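You operate a simulated robot arm through the tools that you are given. There is no shell and no other tool. Be economical: measure what you need, move in short steps, check, and stop when the job is done.

You run a simulated robot arm. Do the job below in one go: nothing can be reset, and whatever is moved stays where it is left.

Task
Put one of the grey fingers from the table top beside the open-front bin on top of the small orange box. Put the teal-banded duct on the aisle side of the sheet table away on the low shelf under the damper. Put the brown tray on the top of the carton bench. Take the cream finger from the clear end of the blank table and leave it in the long red tray. Take the brown block and leave it on top of the roller carton. Take the yellow duct and leave it on the clear end of the blank table. Open the teal-handled drawer, put the small cream cup from the inside of the teal-handled drawer on the ledge shelf from the right of the second bay of the wall shelving and shut the drawer again. Turn the depth dial of the beader to 2. Take the red driver and put it on top of the purple latched box. Take the green roller and leave it on the top of the small blanks. Close the drawer of the pale cabinet. Do these in any order. Set down upright: teal-banded duct, cream finger, yellow duct, green roller.

It is judged by the outcome, as a careful person would: the job done as asked, and still so three seconds after it is handed in. It fails if anything else is knocked over, pushed out of place, dropped, spilled or broken. Flat cloth is picked up by pressing the open fingertips on it (5 to 10 N) and closing them slowly along it; thin cloth reads only 2 to 8 mm in the jaws.

Robot
A 6-joint arm with a two-finger gripper on a trunk, on a base that drives. Base frame: it is fixed to the floor where the robot stands at the start and does not move with it; the origin is under the middle of the robot, x ahead of it, y to its left, z up; the surface under the hand at the start is at about z = 0.8. Units: m, rad, N and s.
Its first joint turns from -2.897 to 2.897 rad. Places, roughly: brown block (9x5x3 cm) [3.1, 5.5, 0.9]; brown tray (15x11x3 cm) [2.6, 5.7, 0.8]; clear end of the blank table [2.8, 5.7, 0.8]; cream finger (10x7x13 cm) [3.1, 5.8, 0.9]; depth dial of the beader [-2.1, 8.8, 1]; drawer of the pale cabinet [1.3, 7, 0.6]; green roller (6x7x7 cm) [-2.7, 7.5, 0.9]; grey finger (5x7x13 cm) [0.6, -0.2, 0.8]; ledge shelf of the second bay of the wall shelving [5.2, 6.4, 0.9]; long red tray (20x30x5 cm) [2.7, 5.9, 0.8]; low shelf under the damper [-2.3, 7.6, 0.4]; purple latched box (13x8x10 cm) [-2.4, 7.9, 0.9]; red driver [-2.5, 8, 1]; roller carton [5, 6.5, 1.25]; small cream cup (8x8x7 cm) [4.7, 6.4, 0.8]; small orange box (8x10x7 cm) [0.7, -0.5, 0.8]; teal-banded duct [0.75, 1.25, 0.75]; teal-handled drawer [4.7, 6.4, 0.8]; top of the carton bench [0.8, 5.7, 0.8]; top of the small blanks [1.8, 7.5, 0.8]; yellow duct (8x9x17 cm) [4.7, 6.3, 1]. Payload 3.43 kg.
The TCP is the grasp point between the finger pads, 0.02 m short of the fingertips. In the tool frame z runs along the fingers and y along their closing line. Largest opening 0.19 m; the body of the gripper starts 0.248 m behind the TCP.
Orientation is that of the tool frame in the base frame, as [roll, pitch, yaw] about the fixed x, y, z axes, in that order (R = Rz(yaw) Ry(pitch) Rx(roll)). With the fingers straight down and closing along the base's y, the tool's x points along the base's -x, its y along +y and its z along -z.

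Tools
- The arm moves only by the tool move_arm. Its arguments are lists of equal length, an entry for each row: "xyz": the shift along the base's x, y, z in m, a list of three; "angular": the turn, a rotation vector about the base's x, y, z in rad, a list of three; "jaw": the opening, from 0 (shut) to 1 (fully open). In form: {"xyz": [[tx, ty, tz], ...], "angular": [[ax, ay, az], ...], "jaw": [jaw, ...]}. A call has 1 to 10 rows; each row is the pose to reach, as a shift and turn from the pose commanded when the call began. Each row takes 0.2 s and may step no farther than 0.05 m and 0.15 rad from the row before; otherwise, or with a gripper value out of range, the whole call is refused. A pose out of reach is approached as far as the arm can. The call stops where the force on the tool passes 40 N (or 10 N more than at its start, if that is more) or the arm is blocked; 0.2 s more then pass. The fingers move at their own pace (about 0.045 m/s each) and stop on an object; they squeeze with about 29 N. The grip force told is the motor's: it shows also when the fingers shut on nothing. Time passes only in rows, and 0.2 s behind the last, so rows that repeat a pose let the fingers close. The reply holds the time, the measured pose of the TCP, the force on the tool along the base axes, the opening and the grip force, in the units named above and with some noise, with the torque about the TCP (base axes, N m) and any sound that the robot's microphone picked up, and new pictures: "views" is both (left out), scene, wrist or none.
- Cameras (640 x 400 px; columns grow to the right, rows downward): "scene" is now at [0.0406, 0.2078, 1.3524]; the picture's right is [0.15, -0.99, 0.00], its down [-0.40, -0.06, -0.92] and it looks along [0.91, 0.14, -0.40] (base axes); focal length 214 px, centre (320, 200). "wrist" rides on the gripper at [0.07, -0.008, -0.288] in the tool frame; the picture's right is [0.12, 0.99, 0.00], its down [-0.96, 0.12, -0.25] and it looks along [-0.25, 0.03, 0.97] (tool axes); focal length 261 px, centre (320, 200). There is no depth. A picture from a camera that has moved, and an enlarged one, comes with that camera's place and axes in the base frame and with its lens. The place of the scene camera against the robot may be out by one fixed shift of up to 0.025 m in any direction.
- slide_trunk(by): slides the trunk up (or, below 0, down) by that many m; the arm and the scene camera ride with it, the base frame stays. It gives what a move gives, with no picture.
- base_move(legs): drives the robot by 1 to 6 legs, each [ahead, turn to the left] in m and rad, along the robot's own axes; the way and the turn of a leg run together, so that a leg with both is an arc; at most 1.5 m and 3.142 rad a leg. The arm and the cameras ride along, it lands a little off, and it stops where it bumps. It gives what a move gives, and a new picture of the scene camera.
- aim_head(pan, tilt): turns the head with the scene camera to pan (to the left, within 2.705 rad either way) and tilt (down, from -0.506 to 1.204), counted from straight ahead of the robot. It gives what a move gives, and a new picture of the scene camera.
- zoom(camera, box): a new picture of the part [left, top, right, bottom] of that camera's present view, enlarged. No time passes.
- job_done(): hands the job in; it is judged then, once.

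Work in short steps. Places have to be worked out from the pictures, the camera data and where the tool is seen: move nearer, look again, correct. Check each grasp and each placing, and mend what went wrong. You have 546 turns and 360 pictures in all, those below and enlarged ones among them. Open the gripper and draw the arm clear of the work before you hand the job in, unless the task says otherwise; then end with one line.

The tools are called after "Emit:" as a command line: name --argument value ..., lists and objects as JSON in quotes. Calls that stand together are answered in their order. move_arm: Moves the arm, as the interface text tells. Its arguments: {"type":"object","properties":{"xyz":{"type":"array","items":{"type":"array","items":{"type":"number"}}},"angular":{"type":"array","items":{"type":"array","items":{"type":"number"}}},"jaw":{"type":"array","items":{"type":"number"}},"views":{"type":"string","enum":["both","scene","wrist","none"]}},"required":["xyz","angular","jaw"]} The other tools are called the same way: slide_trunk (by) slides the trunk up or down; base_move (legs) drives the base; aim_head (pan, tilt) turns the head that bears the scene camera; zoom (camera, box) takes an enlarged picture of a part of a camera's view; job_done () hands the job in.

At the start:

```text
t: 0.0
tcp_pos: [0.6954, 0.186, 1.1732]
orientation: [-3.141, 0.0, 3.141]
contact_force: [-1.1, 0.6, -0.5]
moment: [0.0, 0.03, 0.01]
width: 0.1899
finger_force: 0.1
trunk travel left (down, up): [-0.125, 0.115]
robot x, y, heading: [-0.0012, -0.0015, 0.001]
head pan, tilt: [0.152, 0.414]
```

scene: 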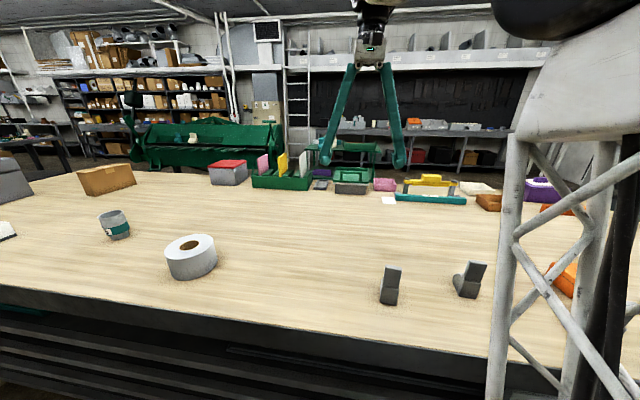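
wrist: 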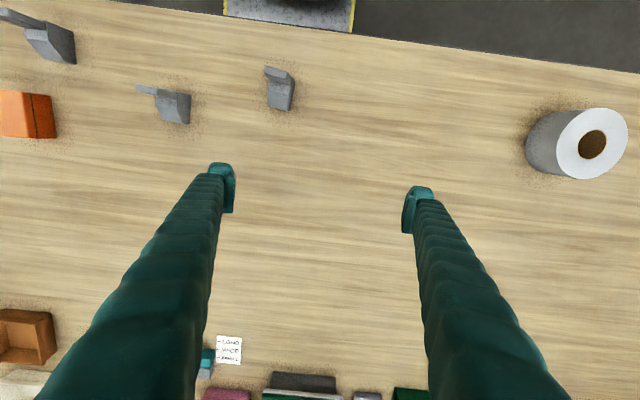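

I start by looking to the right, where the grey fingers and the orange box are.

Emit:
aim_head --pan -0.5 --tilt 0.6

Emit:
aim_head --pan 0.9 --tilt 0.4

```text
t: 1.0
tcp_pos: [0.695, 0.186, 1.1723]
orientation: [3.142, -0.001, 3.14]
contact_force: [1.2, 0.6, -0.2]
moment: [-0.02, 0.02, -0.01]
width: 0.1901
finger_force: 0.0
trunk travel left (down, up): [-0.125, 0.115]
robot x, y, heading: [-0.0035, 0.0033, -0.002]
head pan, tilt: [-0.499, 0.6]
camera scene: at [0.0268, 0.1515, 1.3355], right [-0.48, -0.88, 0.0], down [-0.5, 0.27, -0.83], along [0.72, -0.39, -0.56], focal length 214 px, centre (320, 200)
```

scene: 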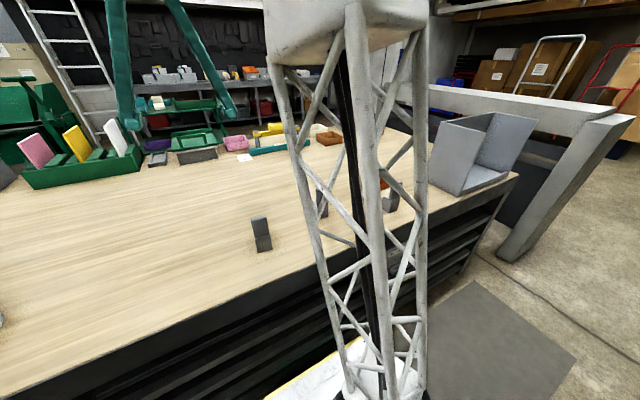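

```text
t: 2.6
tcp_pos: [0.6941, 0.187, 1.1716]
orientation: [3.14, 0.0, 3.141]
contact_force: [-0.8, 0.1, 0.2]
moment: [0.0, -0.01, -0.02]
width: 0.1902
finger_force: 0.0
trunk travel left (down, up): [-0.125, 0.115]
robot x, y, heading: [-0.0033, -0.0005, 0.0]
head pan, tilt: [0.901, 0.4]
camera scene: at [0.0068, 0.2663, 1.3537], right [0.78, -0.62, 0.0], down [-0.24, -0.3, -0.92], along [0.57, 0.72, -0.39], focal length 214 px, centre (320, 200)
```

scene: 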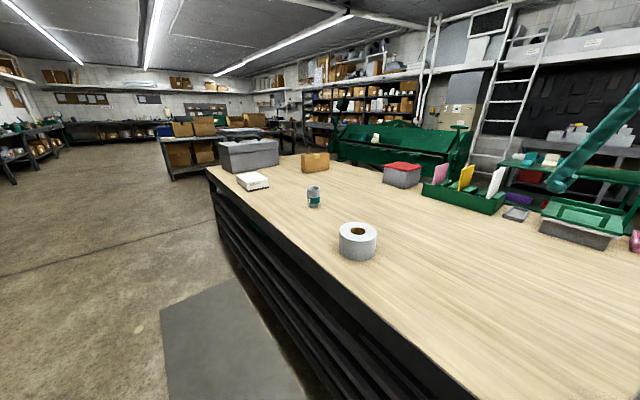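

The finger named sits near (0.62, -0.17) and the orange box near (0.67, -0.49). I move the hand above between them for a better view.

Emit:
move_arm --xyz '[[0, -0.05, 0], [0, -0.1, 0], [0, -0.15, 0], [0, -0.2, 0], [0, -0.25, 0], [0, -0.3, 0], [0, -0.35, 0], [0, -0.4, 0], [0, -0.45, 0], [0, -0.48, 0]]' --angular '[[0, 0, 0], [0, 0, 0], [0, 0, 0], [0, 0, 0], [0, 0, 0], [0, 0, 0], [0, 0, 0], [0, 0, 0], [0, 0, 0], [0, 0, 0]]' --jaw '[1, 1, 1, 1, 1, 1, 1, 1, 1, 1]' --views "wrist"

Emit:
aim_head --pan -0.3 --tilt 0.6

```text
t: 4.8
tcp_pos: [0.6964, -0.2946, 1.1729]
orientation: [-3.141, -0.001, -3.139]
contact_force: [0.3, 0.1, 0.3]
moment: [-0.1, -0.02, -0.03]
width: 0.1899
finger_force: 0.0
trunk travel left (down, up): [-0.125, 0.115]
robot x, y, heading: [-0.0002, 0.0018, -0.004]
head pan, tilt: [0.901, 0.4]
camera wrist: at [0.6254, -0.3034, 1.4609], right [-0.12, 0.99, 0.0], down [0.96, 0.12, 0.25], along [0.25, 0.03, -0.97], focal length 261 px, centre (320, 200)
```

wrist: 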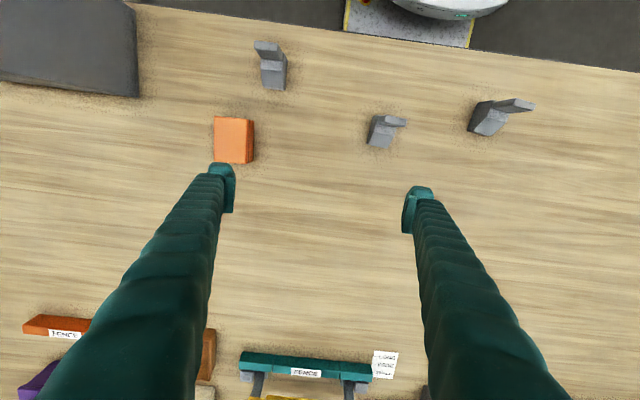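

```text
t: 6.2
tcp_pos: [0.6964, -0.2929, 1.1732]
orientation: [-3.141, 0.0, 3.141]
contact_force: [0.1, 0.3, -0.5]
moment: [0.02, 0.01, -0.02]
width: 0.1899
finger_force: 0.0
trunk travel left (down, up): [-0.125, 0.115]
robot x, y, heading: [0.0008, -0.0007, -0.002]
head pan, tilt: [-0.3, 0.6]
camera scene: at [0.0336, 0.1675, 1.3355], right [-0.3, -0.96, 0.0], down [-0.54, 0.17, -0.83], along [0.79, -0.24, -0.56], focal length 214 px, centre (320, 200)
```

scene: 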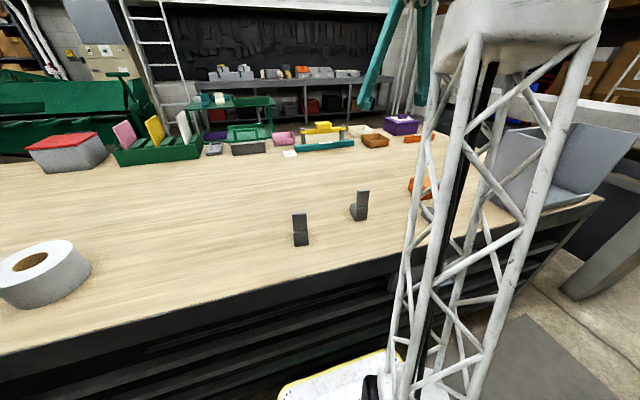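

Zooming in on the finger and the box for shape and orientation.

Emit:
zoom --camera "wrist" --box '[190, 20, 430, 170]'

Emit:
zoom --camera "scene" --box '[270, 150, 450, 260]'

```text
2.67 times, centred on (310, 95) of wrist
camera zoom: at [0.6257, -0.3032, 1.4605], right [-0.12, 0.99, 0.0], down [0.96, 0.12, 0.25], along [0.25, 0.03, -0.97], focal length 695 px, centre (347, 480)
```

zoom: 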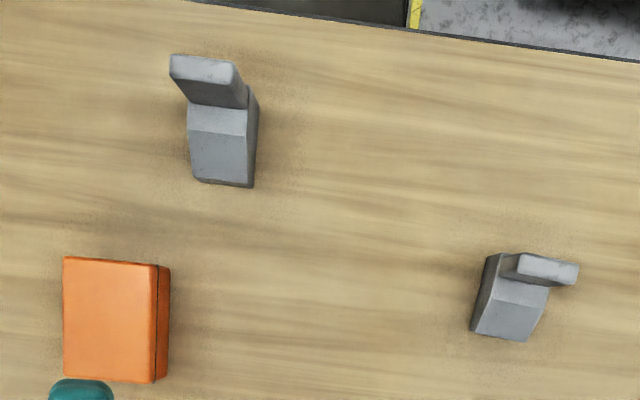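

```text
3.56 times, centred on (360, 205) of scene
camera zoom: at [0.0336, 0.1675, 1.3355], right [-0.3, -0.96, 0.0], down [-0.54, 0.17, -0.83], along [0.79, -0.24, -0.56], focal length 763 px, centre (178, 182)
```

zoom: 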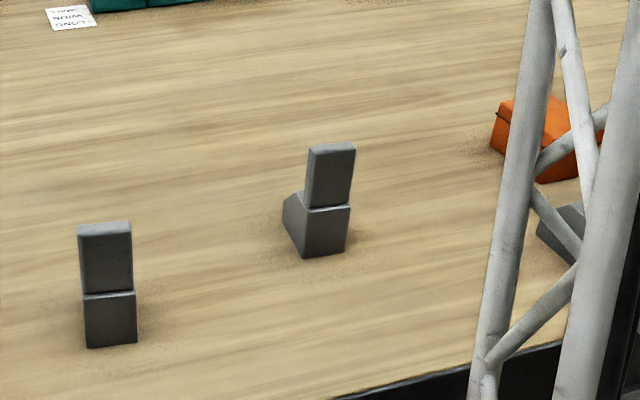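

The finger's base is about x 0.575–0.642, y -0.16, aligned with the axes, upright at the near side. I move over it at a safe height with the jaw partly closed.

Emit:
move_arm --xyz '[[-0.03, 0.03, -0.03], [-0.05, 0.06, -0.05], [-0.07, 0.09, -0.08], [-0.09, 0.12, -0.1], [-0.092, 0.134, -0.14], [-0.092, 0.134, -0.18], [-0.092, 0.134, -0.2]]' --angular '[[0, 0, 0], [0, 0, 0], [0, 0, 0], [0, 0, 0], [0, 0, 0], [0, 0, 0], [0, 0, 0]]' --jaw '[0.6, 0.6, 0.6, 0.6, 0.6, 0.6, 0.6]'

```text
refused: row 1 steps farther than a row can; nothing moved
```

Smaller steps.

Emit:
move_arm --xyz '[[-0.025, 0.03, -0.025], [-0.05, 0.06, -0.05], [-0.07, 0.09, -0.08], [-0.09, 0.12, -0.1], [-0.092, 0.134, -0.14], [-0.092, 0.134, -0.18], [-0.092, 0.134, -0.2]]' --angular '[[0, 0, 0], [0, 0, 0], [0, 0, 0], [0, 0, 0], [0, 0, 0], [0, 0, 0], [0, 0, 0]]' --jaw '[0.6, 0.6, 0.6, 0.6, 0.6, 0.6, 0.6]'

```text
t: 7.8
tcp_pos: [0.6045, -0.1594, 0.9726]
orientation: [-3.141, -0.001, 3.141]
contact_force: [-0.5, 0.0, -0.6]
moment: [-0.02, -0.02, -0.03]
width: 0.1138
finger_force: 0.1
trunk travel left (down, up): [-0.125, 0.115]
robot x, y, heading: [0.0038, -0.0029, 0.002]
head pan, tilt: [-0.3, 0.6]
camera scene: at [0.0334, 0.1675, 1.3355], right [-0.3, -0.96, 0.0], down [-0.54, 0.17, -0.83], along [0.79, -0.24, -0.56], focal length 214 px, centre (320, 200)
camera wrist: at [0.5337, -0.1681, 1.2595], right [-0.12, 0.99, 0.0], down [0.96, 0.12, 0.25], along [0.25, 0.03, -0.97], focal length 261 px, centre (320, 200)
```

scene: 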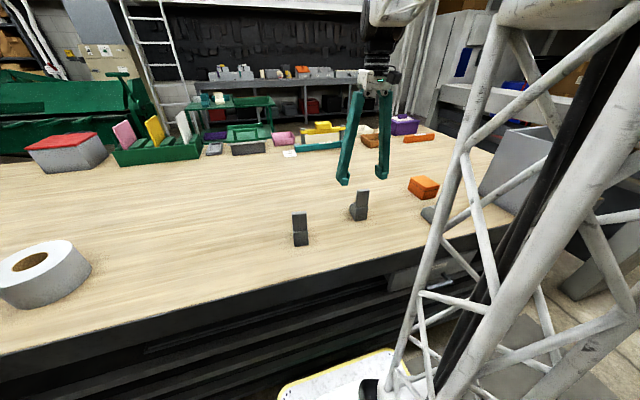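
wrist: 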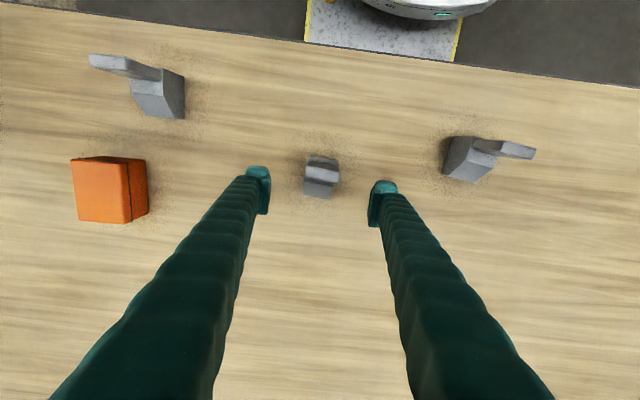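

Well centred. I descend to about z 0.85 and close.

Emit:
move_arm --xyz '[[-0.005, 0, -0.045], [-0.005, 0, -0.09], [-0.005, 0, -0.125], [-0.005, 0, -0.125], [-0.005, 0, -0.125], [-0.005, 0, -0.125], [-0.005, 0, -0.125], [-0.005, 0, -0.125]]' --angular '[[0, 0, 0], [0, 0, 0], [0, 0, 0], [0, 0, 0], [0, 0, 0], [0, 0, 0], [0, 0, 0], [0, 0, 0]]' --jaw '[0.6, 0.6, 0.6, 0.0, 0.0, 0.0, 0, 0]'

```text
t: 9.6
tcp_pos: [0.5996, -0.159, 0.8487]
orientation: [3.141, 0.0, 3.141]
contact_force: [0.9, 0.3, 0.0]
moment: [0.01, -0.04, -0.03]
width: 0.047
finger_force: 29.0
trunk travel left (down, up): [-0.125, 0.115]
robot x, y, heading: [0.0001, 0.0027, -0.001]
head pan, tilt: [-0.3, 0.6]
camera scene: at [0.0336, 0.1675, 1.3355], right [-0.3, -0.96, 0.0], down [-0.54, 0.17, -0.83], along [0.79, -0.24, -0.56], focal length 214 px, centre (320, 200)
camera wrist: at [0.5287, -0.1679, 1.1355], right [-0.12, 0.99, 0.0], down [0.96, 0.12, 0.25], along [0.25, 0.03, -0.97], focal length 261 px, centre (320, 200)
```

scene: 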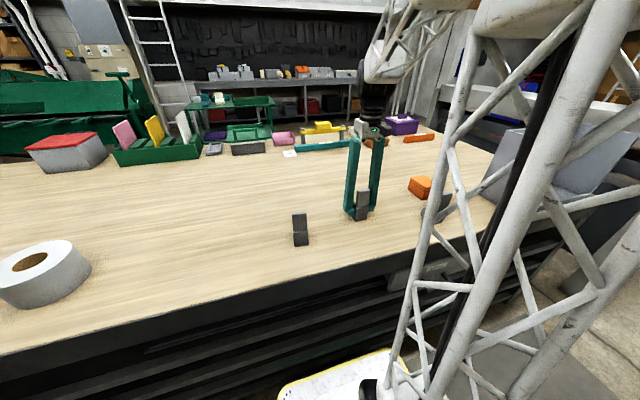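
wrist: 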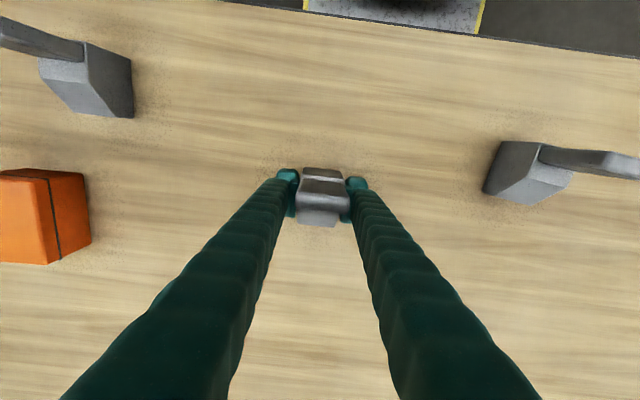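

Gripped at 47 mm. I lift and carry it over to above the orange box (centre about 0.666, -0.497).

Emit:
move_arm --xyz '[[0, 0, 0.05], [0, 0, 0.1], [0, 0, 0.15], [0.01, -0.045, 0.15], [0.02, -0.09, 0.15], [0.03, -0.135, 0.15], [0.04, -0.18, 0.15], [0.05, -0.225, 0.15], [0.055, -0.27, 0.15], [0.055, -0.3, 0.15]]' --angular '[[0, 0, 0], [0, 0, 0], [0, 0, 0], [0, 0, 0], [0, 0, 0], [0, 0, 0], [0, 0, 0], [0, 0, 0], [0, 0, 0], [0, 0, 0]]' --jaw '[0, 0, 0, 0, 0, 0, 0, 0, 0, 0]'

```text
t: 11.8
tcp_pos: [0.6513, -0.4585, 0.9973]
orientation: [3.141, 0.0, 3.141]
contact_force: [0.3, 0.6, -1.2]
moment: [-0.08, 0.02, -0.01]
width: 0.0471
finger_force: 29.4
trunk travel left (down, up): [-0.125, 0.115]
robot x, y, heading: [-0.0022, -0.0018, 0.001]
head pan, tilt: [-0.3, 0.6]
camera scene: at [0.0337, 0.1675, 1.3355], right [-0.3, -0.96, 0.0], down [-0.54, 0.17, -0.82], along [0.79, -0.24, -0.57], focal length 214 px, centre (320, 200)
camera wrist: at [0.5805, -0.4678, 1.2855], right [-0.12, 0.99, 0.0], down [0.96, 0.12, 0.25], along [0.25, 0.03, -0.97], focal length 261 px, centre (320, 200)
```

scene: 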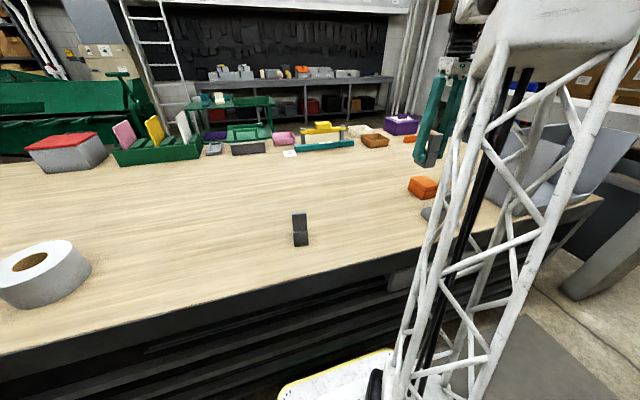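
wrist: 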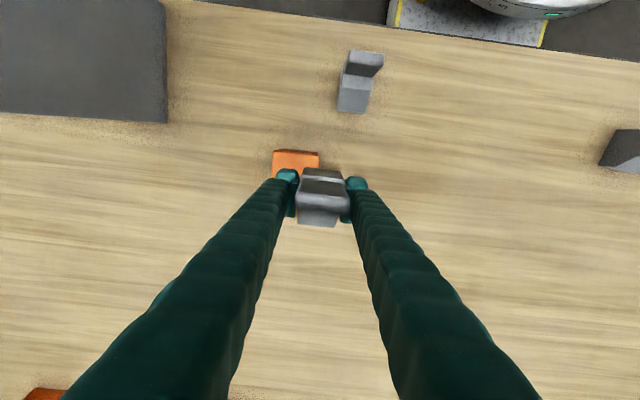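

Box near edge at x≈0.614, y centre ≈ -0.499. I shift y by -0.04 and lower until it touches.

Emit:
move_arm --xyz '[[0.003, -0.039, 0], [0.003, -0.039, -0.03], [0.003, -0.039, -0.055], [0.003, -0.039, -0.065], [0.003, -0.039, -0.07], [0.003, -0.039, -0.073]]' --angular '[[0, 0, 0], [0, 0, 0], [0, 0, 0], [0, 0, 0], [0, 0, 0], [0, 0, 0]]' --jaw '[0, 0, 0, 0, 0, 0]' --views "both"

```text
t: 13.2
tcp_pos: [0.6566, -0.4978, 0.9245]
orientation: [-3.141, 0.0, -3.141]
contact_force: [0.4, 0.8, -1.7]
moment: [0.03, 0.0, 0.0]
width: 0.047
finger_force: 29.1
trunk travel left (down, up): [-0.125, 0.115]
robot x, y, heading: [-0.0018, 0.0019, -0.003]
head pan, tilt: [-0.3, 0.6]
camera scene: at [0.0337, 0.1673, 1.3355], right [-0.3, -0.96, 0.0], down [-0.54, 0.17, -0.82], along [0.79, -0.24, -0.57], focal length 214 px, centre (320, 200)
camera wrist: at [0.5859, -0.5075, 1.2116], right [-0.12, 0.99, 0.0], down [0.96, 0.12, 0.25], along [0.25, 0.03, -0.97], focal length 261 px, centre (320, 200)
```

scene: 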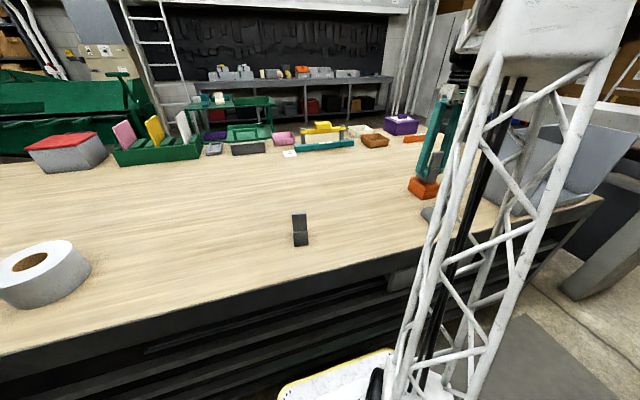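
wrist: 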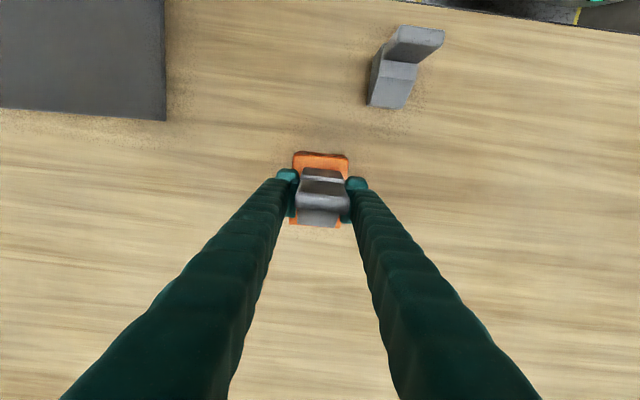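

No contact yet; I lower in 2 mm steps.

Emit:
move_arm --xyz '[[0, 0, -0.002], [0, 0, -0.004], [0, 0, -0.006], [0, 0, -0.008]]' --angular '[[0, 0, 0], [0, 0, 0], [0, 0, 0], [0, 0, 0]]' --jaw '[0, 0, 0, 0]' --views "none"

```text
t: 14.2
tcp_pos: [0.6568, -0.4979, 0.9164]
orientation: [-3.141, -0.001, 3.141]
contact_force: [0.5, 0.6, -2.4]
moment: [0.01, 0.0, -0.01]
width: 0.0471
finger_force: 28.5
trunk travel left (down, up): [-0.125, 0.115]
robot x, y, heading: [0.001, -0.0018, -0.001]
head pan, tilt: [-0.3, 0.6]
```

Emit:
zoom --camera "scene" --box '[390, 80, 490, 220]'

Emit:
move_arm --xyz '[[0, 0, -0.002], [0, 0, -0.004], [0, 0, -0.006]]' --angular '[[0, 0, 0], [0, 0, 0], [0, 0, 0]]' --jaw '[0, 0, 0]' --views "none"

```text
2.86 times, centred on (440, 150) of scene
camera zoom: at [0.0337, 0.1673, 1.3355], right [-0.3, -0.96, 0.0], down [-0.54, 0.17, -0.82], along [0.79, -0.24, -0.57], focal length 613 px, centre (-23, 343)
```

zoom: 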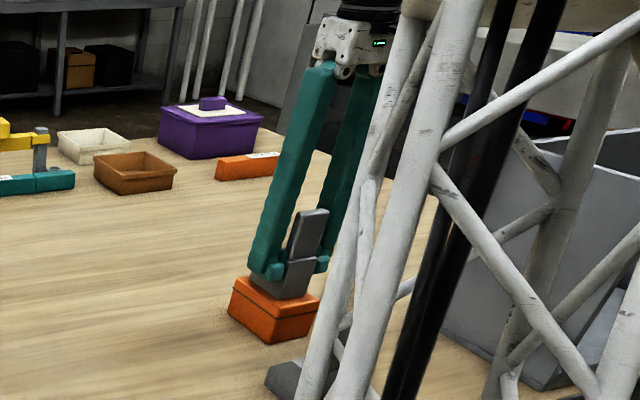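

```text
t: 15.0
tcp_pos: [0.6577, -0.4975, 0.9141]
orientation: [-3.139, 0.0, 3.141]
contact_force: [1.5, 3.2, 18.0]
moment: [0.2, 0.16, 0.0]
width: 0.0469
finger_force: 29.1
trunk travel left (down, up): [-0.125, 0.115]
robot x, y, heading: [-0.004, -0.0019, 0.004]
head pan, tilt: [-0.3, 0.6]
```

Contact at z≈0.914. I back off a hair, open slightly and withdraw.

Emit:
move_arm --xyz '[[0, 0, 0.004], [0, 0, 0.004], [0, 0, 0.004], [0, 0, 0.004], [0, 0, 0.004], [0, 0, 0.05], [0, 0, 0.1], [0, 0, 0.15]]' --angular '[[0, 0, 0], [0, 0, 0], [0, 0, 0], [0, 0, 0], [0, 0, 0], [0, 0, 0], [0, 0, 0], [0, 0, 0]]' --jaw '[0, 0.3, 0.45, 0.5, 0.5, 0.5, 0.5, 0.5]'

```text
t: 16.8
tcp_pos: [0.6565, -0.4972, 1.0606]
orientation: [-3.141, 0.001, -3.141]
contact_force: [-0.4, 0.9, 0.0]
moment: [0.04, 0.05, 0.03]
width: 0.0949
finger_force: 0.2
trunk travel left (down, up): [-0.125, 0.115]
robot x, y, heading: [-0.0001, -0.0014, 0.005]
head pan, tilt: [-0.3, 0.6]
camera scene: at [0.0337, 0.1672, 1.3355], right [-0.3, -0.96, 0.0], down [-0.54, 0.17, -0.82], along [0.79, -0.24, -0.57], focal length 214 px, centre (320, 200)
camera wrist: at [0.5867, -0.5069, 1.3484], right [-0.12, 0.99, 0.0], down [0.96, 0.12, 0.25], along [0.24, 0.03, -0.97], focal length 261 px, centre (320, 200)
```

scene: 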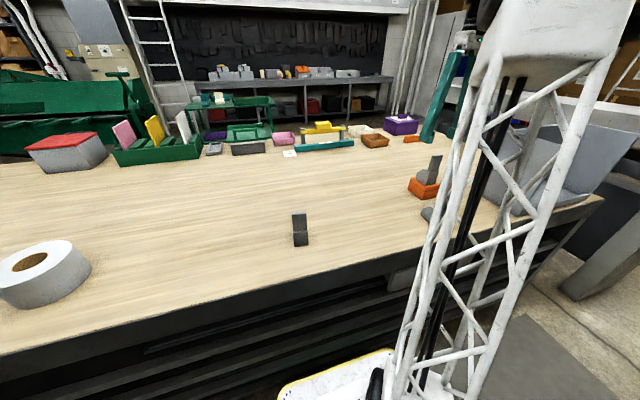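
wrist: 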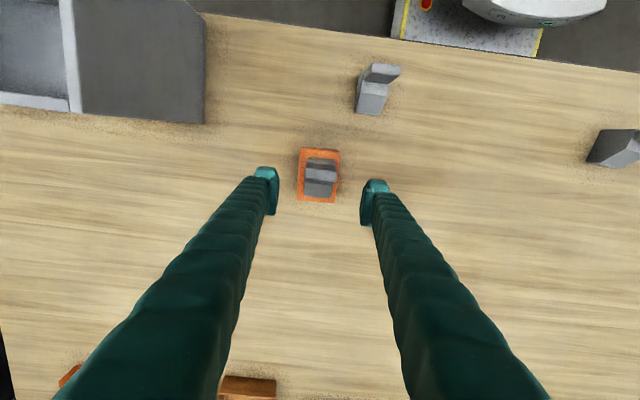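

Placed well. Now I retract the arm and head for the teal-banded duct, around (0.79, 1.32).

Emit:
move_arm --xyz '[[-0.03, 0.035, 0.015], [-0.06, 0.07, 0.03], [-0.09, 0.105, 0.045], [-0.12, 0.14, 0.06], [-0.15, 0.175, 0.075], [-0.18, 0.21, 0.09], [-0.2, 0.25, 0.1], [-0.22, 0.29, 0.11], [-0.24, 0.33, 0.12], [-0.25, 0.37, 0.13]]' --angular '[[0, 0, 0], [0, 0, 0], [0, 0, 0], [0, 0, 0], [0, 0, 0], [0, 0, 0], [0, 0, 0], [0, 0, 0], [0, 0, 0], [0, 0, 0]]' --jaw '[0.5, 0.5, 0.5, 0.5, 0.5, 0.5, 0.5, 0.5, 0.5, 0.5]' --views "none"

Emit:
aim_head --pan 0.5 --tilt 0.5

```text
t: 19.0
tcp_pos: [0.4058, -0.1293, 1.1908]
orientation: [-3.141, 0.001, 3.141]
contact_force: [0.0, -1.8, -0.7]
moment: [0.08, 0.11, 0.01]
width: 0.0953
finger_force: 0.1
trunk travel left (down, up): [-0.125, 0.115]
robot x, y, heading: [0.0007, 0.0022, 0.005]
head pan, tilt: [-0.3, 0.6]
```

```text
t: 20.1
tcp_pos: [0.4059, -0.1282, 1.192]
orientation: [-3.142, 0.0, 3.141]
contact_force: [0.7, -0.2, 0.6]
moment: [0.0, -0.01, 0.0]
width: 0.0951
finger_force: 0.0
trunk travel left (down, up): [-0.125, 0.115]
robot x, y, heading: [0.0011, -0.0037, -0.003]
head pan, tilt: [0.499, 0.499]
camera scene: at [0.029, 0.2372, 1.3446], right [0.48, -0.88, 0.0], down [-0.42, -0.23, -0.88], along [0.77, 0.42, -0.48], focal length 214 px, centre (320, 200)
```

scene: 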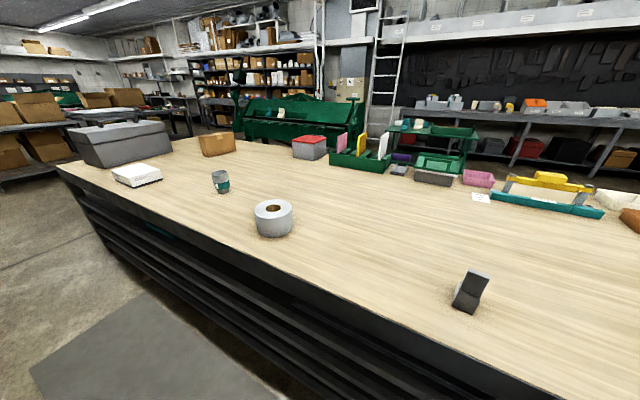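

Turn left and drive about 1.25 m along the table.

Emit:
base_move --legs '[[-0.1, 0], [0, 1.571], [1.25, 0]]'

```text
t: 31.0
tcp_pos: [-0.0084, 1.6278, 1.1925]
orientation: [-3.141, 0.0, -1.536]
contact_force: [1.5, -0.7, 0.7]
moment: [-0.05, 0.04, 0.0]
width: 0.0949
finger_force: 0.1
trunk travel left (down, up): [-0.125, 0.115]
robot x, y, heading: [-0.1195, 1.2177, 1.604]
head pan, tilt: [0.499, 0.499]
camera scene: at [-0.3562, 1.2241, 1.3446], right [0.86, 0.51, 0.0], down [0.24, -0.41, -0.88], along [-0.45, 0.76, -0.48], focal length 214 px, centre (320, 200)
```

scene: 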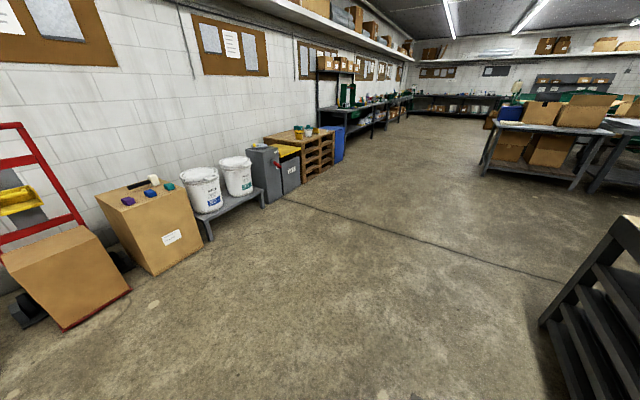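

Look to the right at the duct.

Emit:
aim_head --pan -1.3 --tilt 0.6

```text
t: 32.8
tcp_pos: [-0.0088, 1.6286, 1.1919]
orientation: [-3.141, 0.001, -1.536]
contact_force: [0.2, 0.9, 0.4]
moment: [0.01, -0.01, 0.0]
width: 0.0949
finger_force: 0.0
trunk travel left (down, up): [-0.125, 0.115]
robot x, y, heading: [-0.1232, 1.219, 1.607]
head pan, tilt: [-1.3, 0.6]
camera scene: at [-0.2616, 1.2211, 1.339], right [0.84, -0.54, 0.0], down [-0.29, -0.45, -0.85], along [0.46, 0.71, -0.53], focal length 214 px, centre (320, 200)
```

scene: 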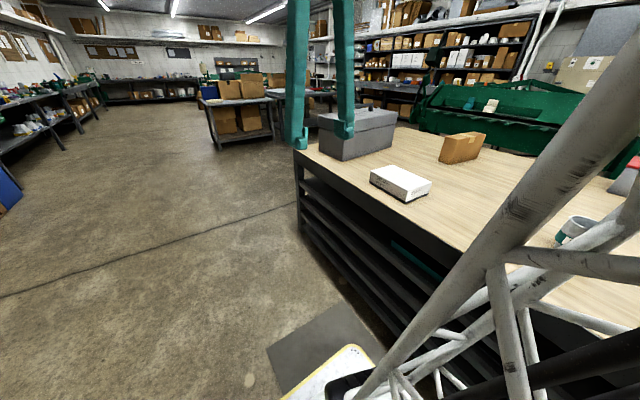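

Emit:
aim_head --pan -1.4 --tilt 0.6

```text
t: 33.5
tcp_pos: [-0.0083, 1.6283, 1.1921]
orientation: [-3.141, 0.0, -1.536]
contact_force: [0.8, -0.4, 0.7]
moment: [0.0, 0.03, -0.02]
width: 0.0949
finger_force: 0.1
trunk travel left (down, up): [-0.125, 0.115]
robot x, y, heading: [-0.1241, 1.2156, 1.608]
head pan, tilt: [-1.4, 0.6]
camera scene: at [-0.2615, 1.2211, 1.339], right [0.84, -0.54, 0.0], down [-0.29, -0.45, -0.85], along [0.46, 0.71, -0.53], focal length 214 px, centre (320, 200)
```

scene: 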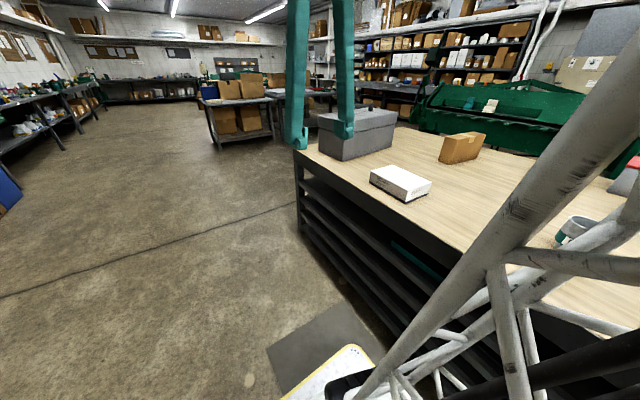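

The head seems blocked by the arm when looking right. I turn the robot back toward the table so the duct lies ahead-left.

Emit:
base_move --legs '[[0, -1.3]]'

Emit:
aim_head --pan 0.0 --tilt 0.6

```text
t: 37.2
tcp_pos: [0.3042, 1.2231, 1.1919]
orientation: [-3.141, 0.0, -2.822]
contact_force: [0.0, 0.4, 0.5]
moment: [-0.02, 0.0, 0.0]
width: 0.0951
finger_force: 0.1
trunk travel left (down, up): [-0.125, 0.115]
robot x, y, heading: [-0.1225, 1.217, 0.315]
head pan, tilt: [-1.4, 0.6]
camera scene: at [-0.147, 1.3573, 1.3385], right [-0.28, -0.96, 0.0], down [-0.52, 0.15, -0.84], along [0.81, -0.24, -0.54], focal length 214 px, centre (320, 200)
```

scene: 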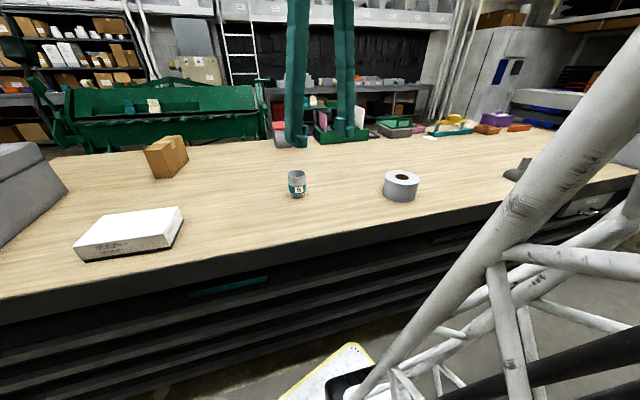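

```text
t: 38.8
tcp_pos: [0.3025, 1.2239, 1.1917]
orientation: [-3.14, 0.0, -2.822]
contact_force: [0.6, -0.6, 1.0]
moment: [-0.04, 0.04, 0.03]
width: 0.0948
finger_force: 0.0
trunk travel left (down, up): [-0.125, 0.115]
robot x, y, heading: [-0.1213, 1.2206, 0.319]
head pan, tilt: [0.0, 0.6]
camera scene: at [-0.1488, 1.4101, 1.3355], right [0.31, -0.95, 0.0], down [-0.54, -0.18, -0.83], along [0.78, 0.26, -0.56], focal length 214 px, centre (320, 200)
```

scene: 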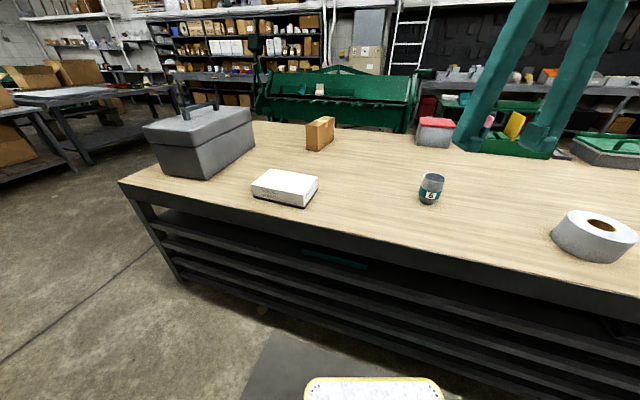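

Duct is near (0.73, 1.22). I reach out above it.

Emit:
move_arm --xyz '[[0.045, 0, 0], [0.09, 0, 0], [0.135, 0, 0], [0.18, 0, 0], [0.225, 0, 0], [0.27, 0, 0], [0.315, 0, 0], [0.36, 0, 0], [0.4, 0, -0.01]]' --angular '[[0, 0, 0], [0, 0, 0], [0, 0, 0], [0, 0, 0], [0, 0, 0], [0, 0, 0], [0, 0, 0], [0, 0, 0], [0, 0, 0]]' --jaw '[0.6, 0.6, 0.6, 0.6, 0.6, 0.6, 0.6, 0.6, 0.6]'

```text
t: 40.8
tcp_pos: [0.703, 1.2172, 1.1803]
orientation: [-3.141, 0.001, -2.821]
contact_force: [-1.1, -0.5, 0.0]
moment: [-0.03, -0.24, 0.01]
width: 0.1139
finger_force: 0.1
trunk travel left (down, up): [-0.125, 0.115]
robot x, y, heading: [-0.1228, 1.2166, 0.317]
head pan, tilt: [0.0, 0.6]
camera scene: at [-0.1493, 1.4101, 1.3354], right [0.31, -0.95, 0.0], down [-0.54, -0.18, -0.83], along [0.78, 0.26, -0.56], focal length 214 px, centre (320, 200)
camera wrist: at [0.638, 1.1874, 1.4681], right [-0.42, 0.91, 0.0], down [0.88, 0.41, 0.25], along [0.23, 0.1, -0.97], focal length 261 px, centre (320, 200)
```

scene: 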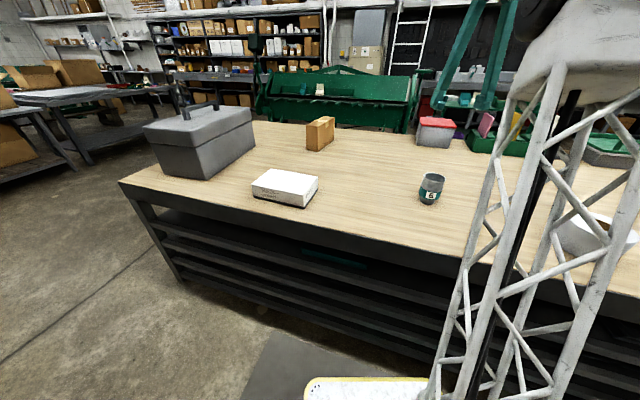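
wrist: 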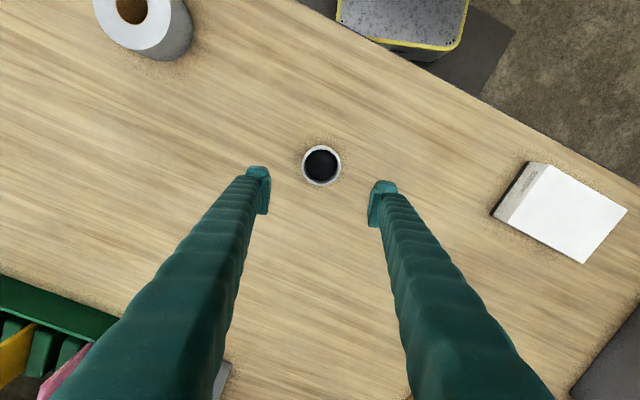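

The hand is right over the duct. Before choosing a grip, I look toward the low shelf under the damper to see what approach it needs.

Emit:
aim_head --pan 1.6 --tilt 0.1

Emit:
zoom --camera "scene" --box '[260, 140, 420, 240]'

```text
t: 42.4
tcp_pos: [0.7032, 1.2174, 1.1802]
orientation: [3.141, -0.001, -2.823]
contact_force: [0.4, 0.0, 0.0]
moment: [0.05, 0.02, 0.02]
width: 0.1141
finger_force: 0.1
trunk travel left (down, up): [-0.125, 0.115]
robot x, y, heading: [-0.1236, 1.2196, 0.316]
head pan, tilt: [1.6, 0.099]
camera scene: at [-0.2641, 1.4689, 1.3817], right [0.94, 0.34, 0.0], down [0.03, -0.09, -0.99], along [-0.34, 0.94, -0.1], focal length 214 px, centre (320, 200)
```

scene: 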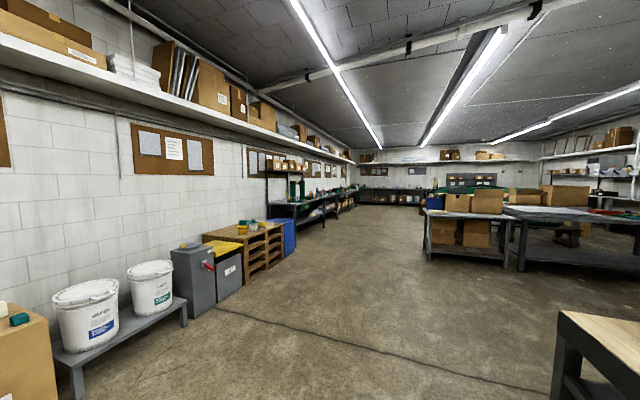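

```text
4.00 times, centred on (340, 190) of scene
camera zoom: at [-0.2641, 1.4689, 1.3817], right [0.94, 0.34, 0.0], down [0.03, -0.09, -0.99], along [-0.34, 0.94, -0.1], focal length 858 px, centre (240, 240)
```

zoom: 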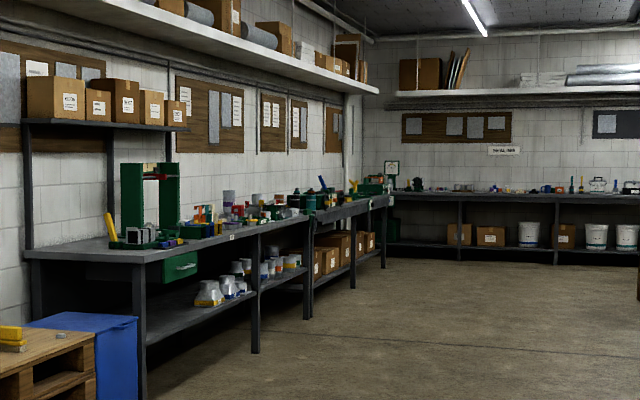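

The low shelf is below a bench along the left wall, so it must be entered from the aisle at a slant. I tilt the hand about 0.8 rad forward so the duct is gripped with a slanted hand.

Emit:
move_arm --xyz '[[-0.02, -0.005, -0.01], [-0.04, -0.01, -0.02], [-0.06, -0.015, -0.03], [-0.08, -0.02, -0.04], [-0.1, -0.03, -0.05], [-0.12, -0.035, -0.07]]' --angular '[[0.0419, -0.1265, 0], [0.0837, -0.253, 0], [0.1256, -0.3796, 0], [0.1675, -0.506, 0], [0.2093, -0.6326, 0], [0.2512, -0.759, 0]]' --jaw '[0.65, 0.65, 0.65, 0.65, 0.65, 0.65]' --views "wrist"

Emit:
aim_head --pan 0.2 --tilt 0.6

```text
t: 43.8
tcp_pos: [0.5839, 1.1885, 1.1091]
orientation: [-3.141, 0.8, -2.821]
contact_force: [0.0, -0.5, -0.2]
moment: [0.05, 0.03, 0.09]
width: 0.1235
finger_force: 0.1
trunk travel left (down, up): [-0.125, 0.115]
robot x, y, heading: [-0.1237, 1.2188, 0.316]
head pan, tilt: [1.6, 0.099]
camera wrist: at [0.3429, 1.0997, 1.2586], right [-0.39, 0.92, -0.09], down [0.43, 0.26, 0.86], along [0.81, 0.3, -0.5], focal length 261 px, centre (320, 200)
```

wrist: 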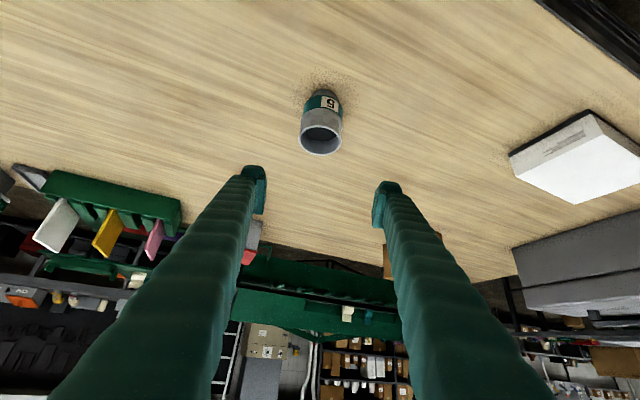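

```text
t: 45.4
tcp_pos: [0.5828, 1.1886, 1.1101]
orientation: [3.141, 0.799, -2.822]
contact_force: [0.8, -0.3, -1.0]
moment: [-0.03, -0.01, -0.05]
width: 0.1235
finger_force: 0.1
trunk travel left (down, up): [-0.125, 0.115]
robot x, y, heading: [-0.1239, 1.2166, 0.322]
head pan, tilt: [0.201, 0.6]
camera scene: at [-0.1561, 1.4264, 1.3355], right [0.5, -0.87, 0.0], down [-0.49, -0.28, -0.83], along [0.72, 0.41, -0.56], focal length 214 px, centre (320, 200)
```

scene: 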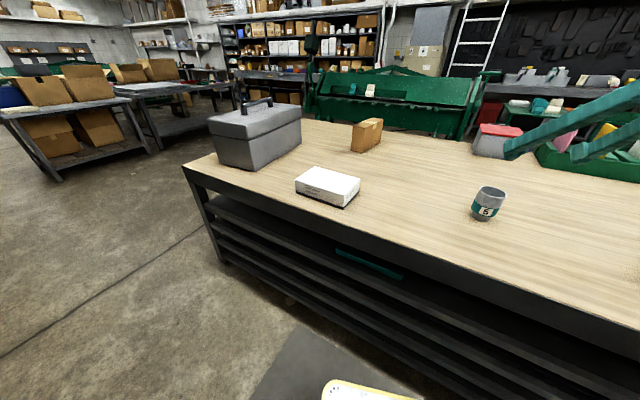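

I move to a pre-grasp pose about 15 cm back along the slanted approach and check.

Emit:
move_arm --xyz '[[0.005, 0, -0.045], [0.01, 0, -0.09], [0.015, 0, -0.13], [0.023, -0.003, -0.157]]' --angular '[[0, 0, 0], [0, 0, 0], [0, 0, 0], [0, 0, 0]]' --jaw '[0.65, 0.65, 0.65, 0.65]'

```text
t: 46.4
tcp_pos: [0.6056, 1.1864, 0.9531]
orientation: [-3.139, 0.797, -2.82]
contact_force: [0.4, -0.6, -0.2]
moment: [-0.01, -0.02, -0.03]
width: 0.1235
finger_force: 0.0
trunk travel left (down, up): [-0.125, 0.115]
robot x, y, heading: [-0.1197, 1.2179, 0.316]
head pan, tilt: [0.201, 0.6]
camera scene: at [-0.1564, 1.4265, 1.3355], right [0.5, -0.87, 0.0], down [-0.49, -0.28, -0.83], along [0.72, 0.41, -0.56], focal length 214 px, centre (320, 200)
camera wrist: at [0.3659, 1.0991, 1.1035], right [-0.39, 0.92, -0.09], down [0.43, 0.27, 0.86], along [0.81, 0.3, -0.5], focal length 261 px, centre (320, 200)
```

scene: 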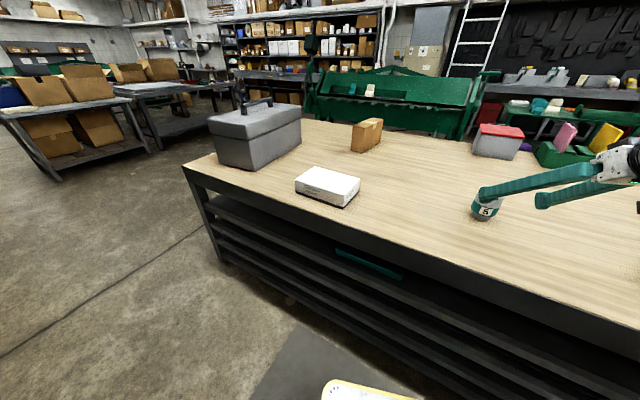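
wrist: 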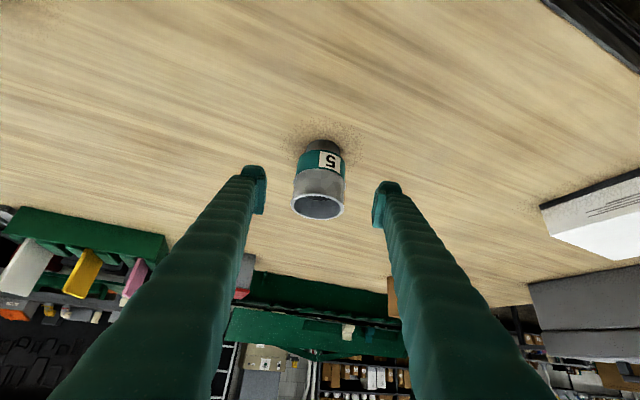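

Aligned. Slide in along the fingers and close.

Emit:
move_arm --xyz '[[0.027, 0.009, -0.026], [0.054, 0.018, -0.052], [0.081, 0.027, -0.079], [0.108, 0.036, -0.105], [0.108, 0.036, -0.105], [0.108, 0.036, -0.105], [0.108, 0.036, -0.105], [0.108, 0.036, -0.105]]' --angular '[[0, 0, 0], [0, 0, 0], [0, 0, 0], [0, 0, 0], [0, 0, 0], [0, 0, 0], [0, 0, 0], [0, 0, 0]]' --jaw '[0.65, 0.65, 0.65, 0.65, 0, 0, 0, 0]'

```text
t: 48.2
tcp_pos: [0.714, 1.2209, 0.8468]
orientation: [3.14, 0.798, -2.822]
contact_force: [0.7, 2.4, 1.1]
moment: [0.15, 0.02, -0.03]
width: 0.0804
finger_force: 29.1
trunk travel left (down, up): [-0.125, 0.115]
robot x, y, heading: [-0.124, 1.2155, 0.317]
head pan, tilt: [0.201, 0.6]
camera scene: at [-0.156, 1.4263, 1.3355], right [0.5, -0.87, 0.0], down [-0.49, -0.28, -0.83], along [0.72, 0.41, -0.56], focal length 214 px, centre (320, 200)
camera wrist: at [0.4739, 1.1323, 0.9964], right [-0.39, 0.92, -0.09], down [0.43, 0.26, 0.86], along [0.81, 0.3, -0.5], focal length 261 px, centre (320, 200)
```

scene: 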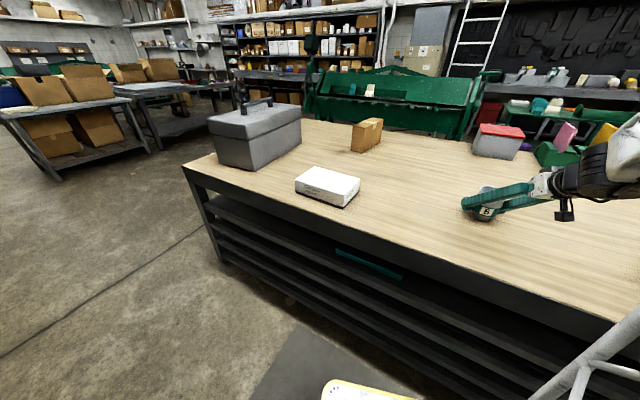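
wrist: 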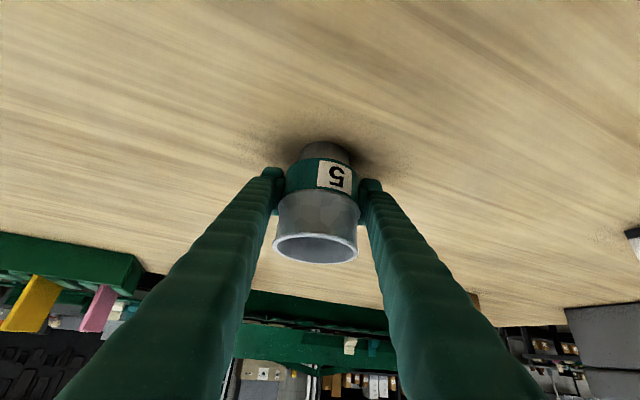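

Held at 80 mm. Lift, then retract.

Emit:
move_arm --xyz '[[0, 0, 0.05], [0, 0, 0.1], [-0.02, 0, 0.145], [-0.05, 0, 0.185], [-0.09, 0, 0.215], [-0.135, 0, 0.235], [-0.18, 0, 0.25], [-0.225, 0, 0.26], [-0.26, 0, 0.27]]' --angular '[[0, 0, 0], [0, 0, 0], [0, 0, 0], [0, 0, 0], [0, 0, 0], [0, 0, 0], [0, 0, 0], [0, 0, 0], [0, 0, 0]]' --jaw '[0, 0, 0, 0, 0, 0, 0, 0, 0]' --views "wrist"

```text
t: 50.2
tcp_pos: [0.5039, 1.2001, 1.0377]
orientation: [3.0, 0.676, -2.91]
contact_force: [-0.4, -0.1, -2.0]
moment: [-0.01, -0.08, -0.02]
width: 0.0802
finger_force: 29.3
trunk travel left (down, up): [-0.125, 0.115]
robot x, y, heading: [-0.1209, 1.2184, 0.319]
head pan, tilt: [0.201, 0.6]
stopped in row 9: the arm was blocked; the commanded pose is now the measured one
camera wrist: at [0.2891, 1.0991, 1.2152], right [-0.4, 0.92, 0.03], down [0.55, 0.21, 0.81], along [0.73, 0.34, -0.59], focal length 261 px, centre (320, 200)
```

wrist: 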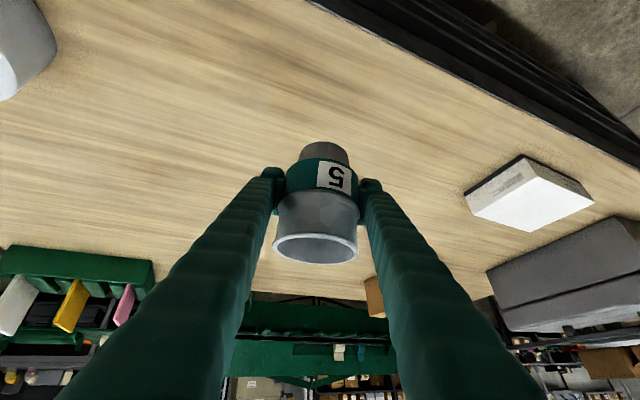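

The arm hit a limit but the duct is securely held. I turn toward the damper bench and drive up the aisle.

Emit:
base_move --legs '[[0, 1.486], [1.5, 0], [1.5, 0], [1.3, 0]]'

Emit:
aim_head --pan 0.2 --tilt 0.4

```text
t: 75.0
tcp_pos: [-0.9479, 6.1065, 1.039]
orientation: [2.999, 0.676, -1.457]
contact_force: [0.3, 0.5, -3.0]
moment: [0.02, 0.03, 0.0]
width: 0.0798
finger_force: 28.7
trunk travel left (down, up): [-0.125, 0.115]
robot x, y, heading: [-1.0389, 5.4888, 1.772]
head pan, tilt: [0.201, 0.6]
camera scene: at [-1.2611, 5.4535, 1.3266], right [0.83, 0.56, 0.0], down [0.36, -0.54, -0.76], along [-0.43, 0.63, -0.65], focal length 214 px, centre (320, 200)
```

scene: 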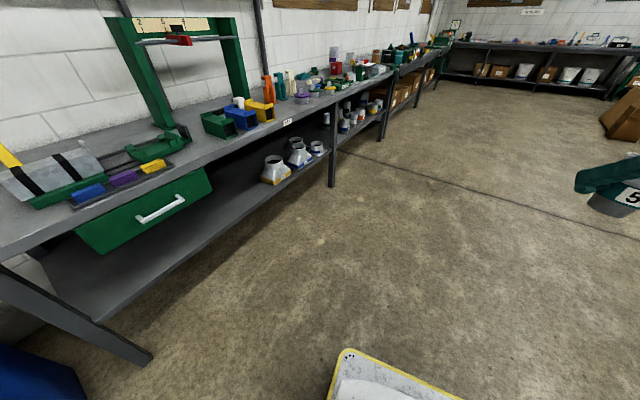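

```text
t: 75.7
tcp_pos: [-0.948, 6.1069, 1.0389]
orientation: [3.0, 0.675, -1.46]
contact_force: [-0.1, -0.2, -2.1]
moment: [0.02, 0.0, 0.0]
width: 0.0793
finger_force: 29.0
trunk travel left (down, up): [-0.125, 0.115]
robot x, y, heading: [-1.0414, 5.4873, 1.774]
head pan, tilt: [0.201, 0.4]
camera scene: at [-1.2621, 5.4536, 1.3282], right [0.82, 0.57, 0.0], down [0.36, -0.52, -0.77], along [-0.44, 0.64, -0.63], focal length 214 px, centre (320, 200)
```

scene: 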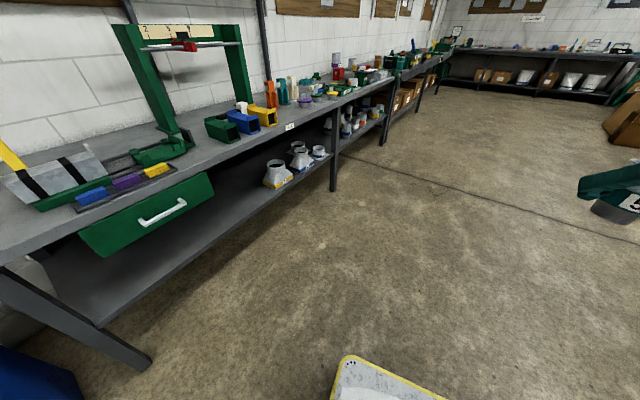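

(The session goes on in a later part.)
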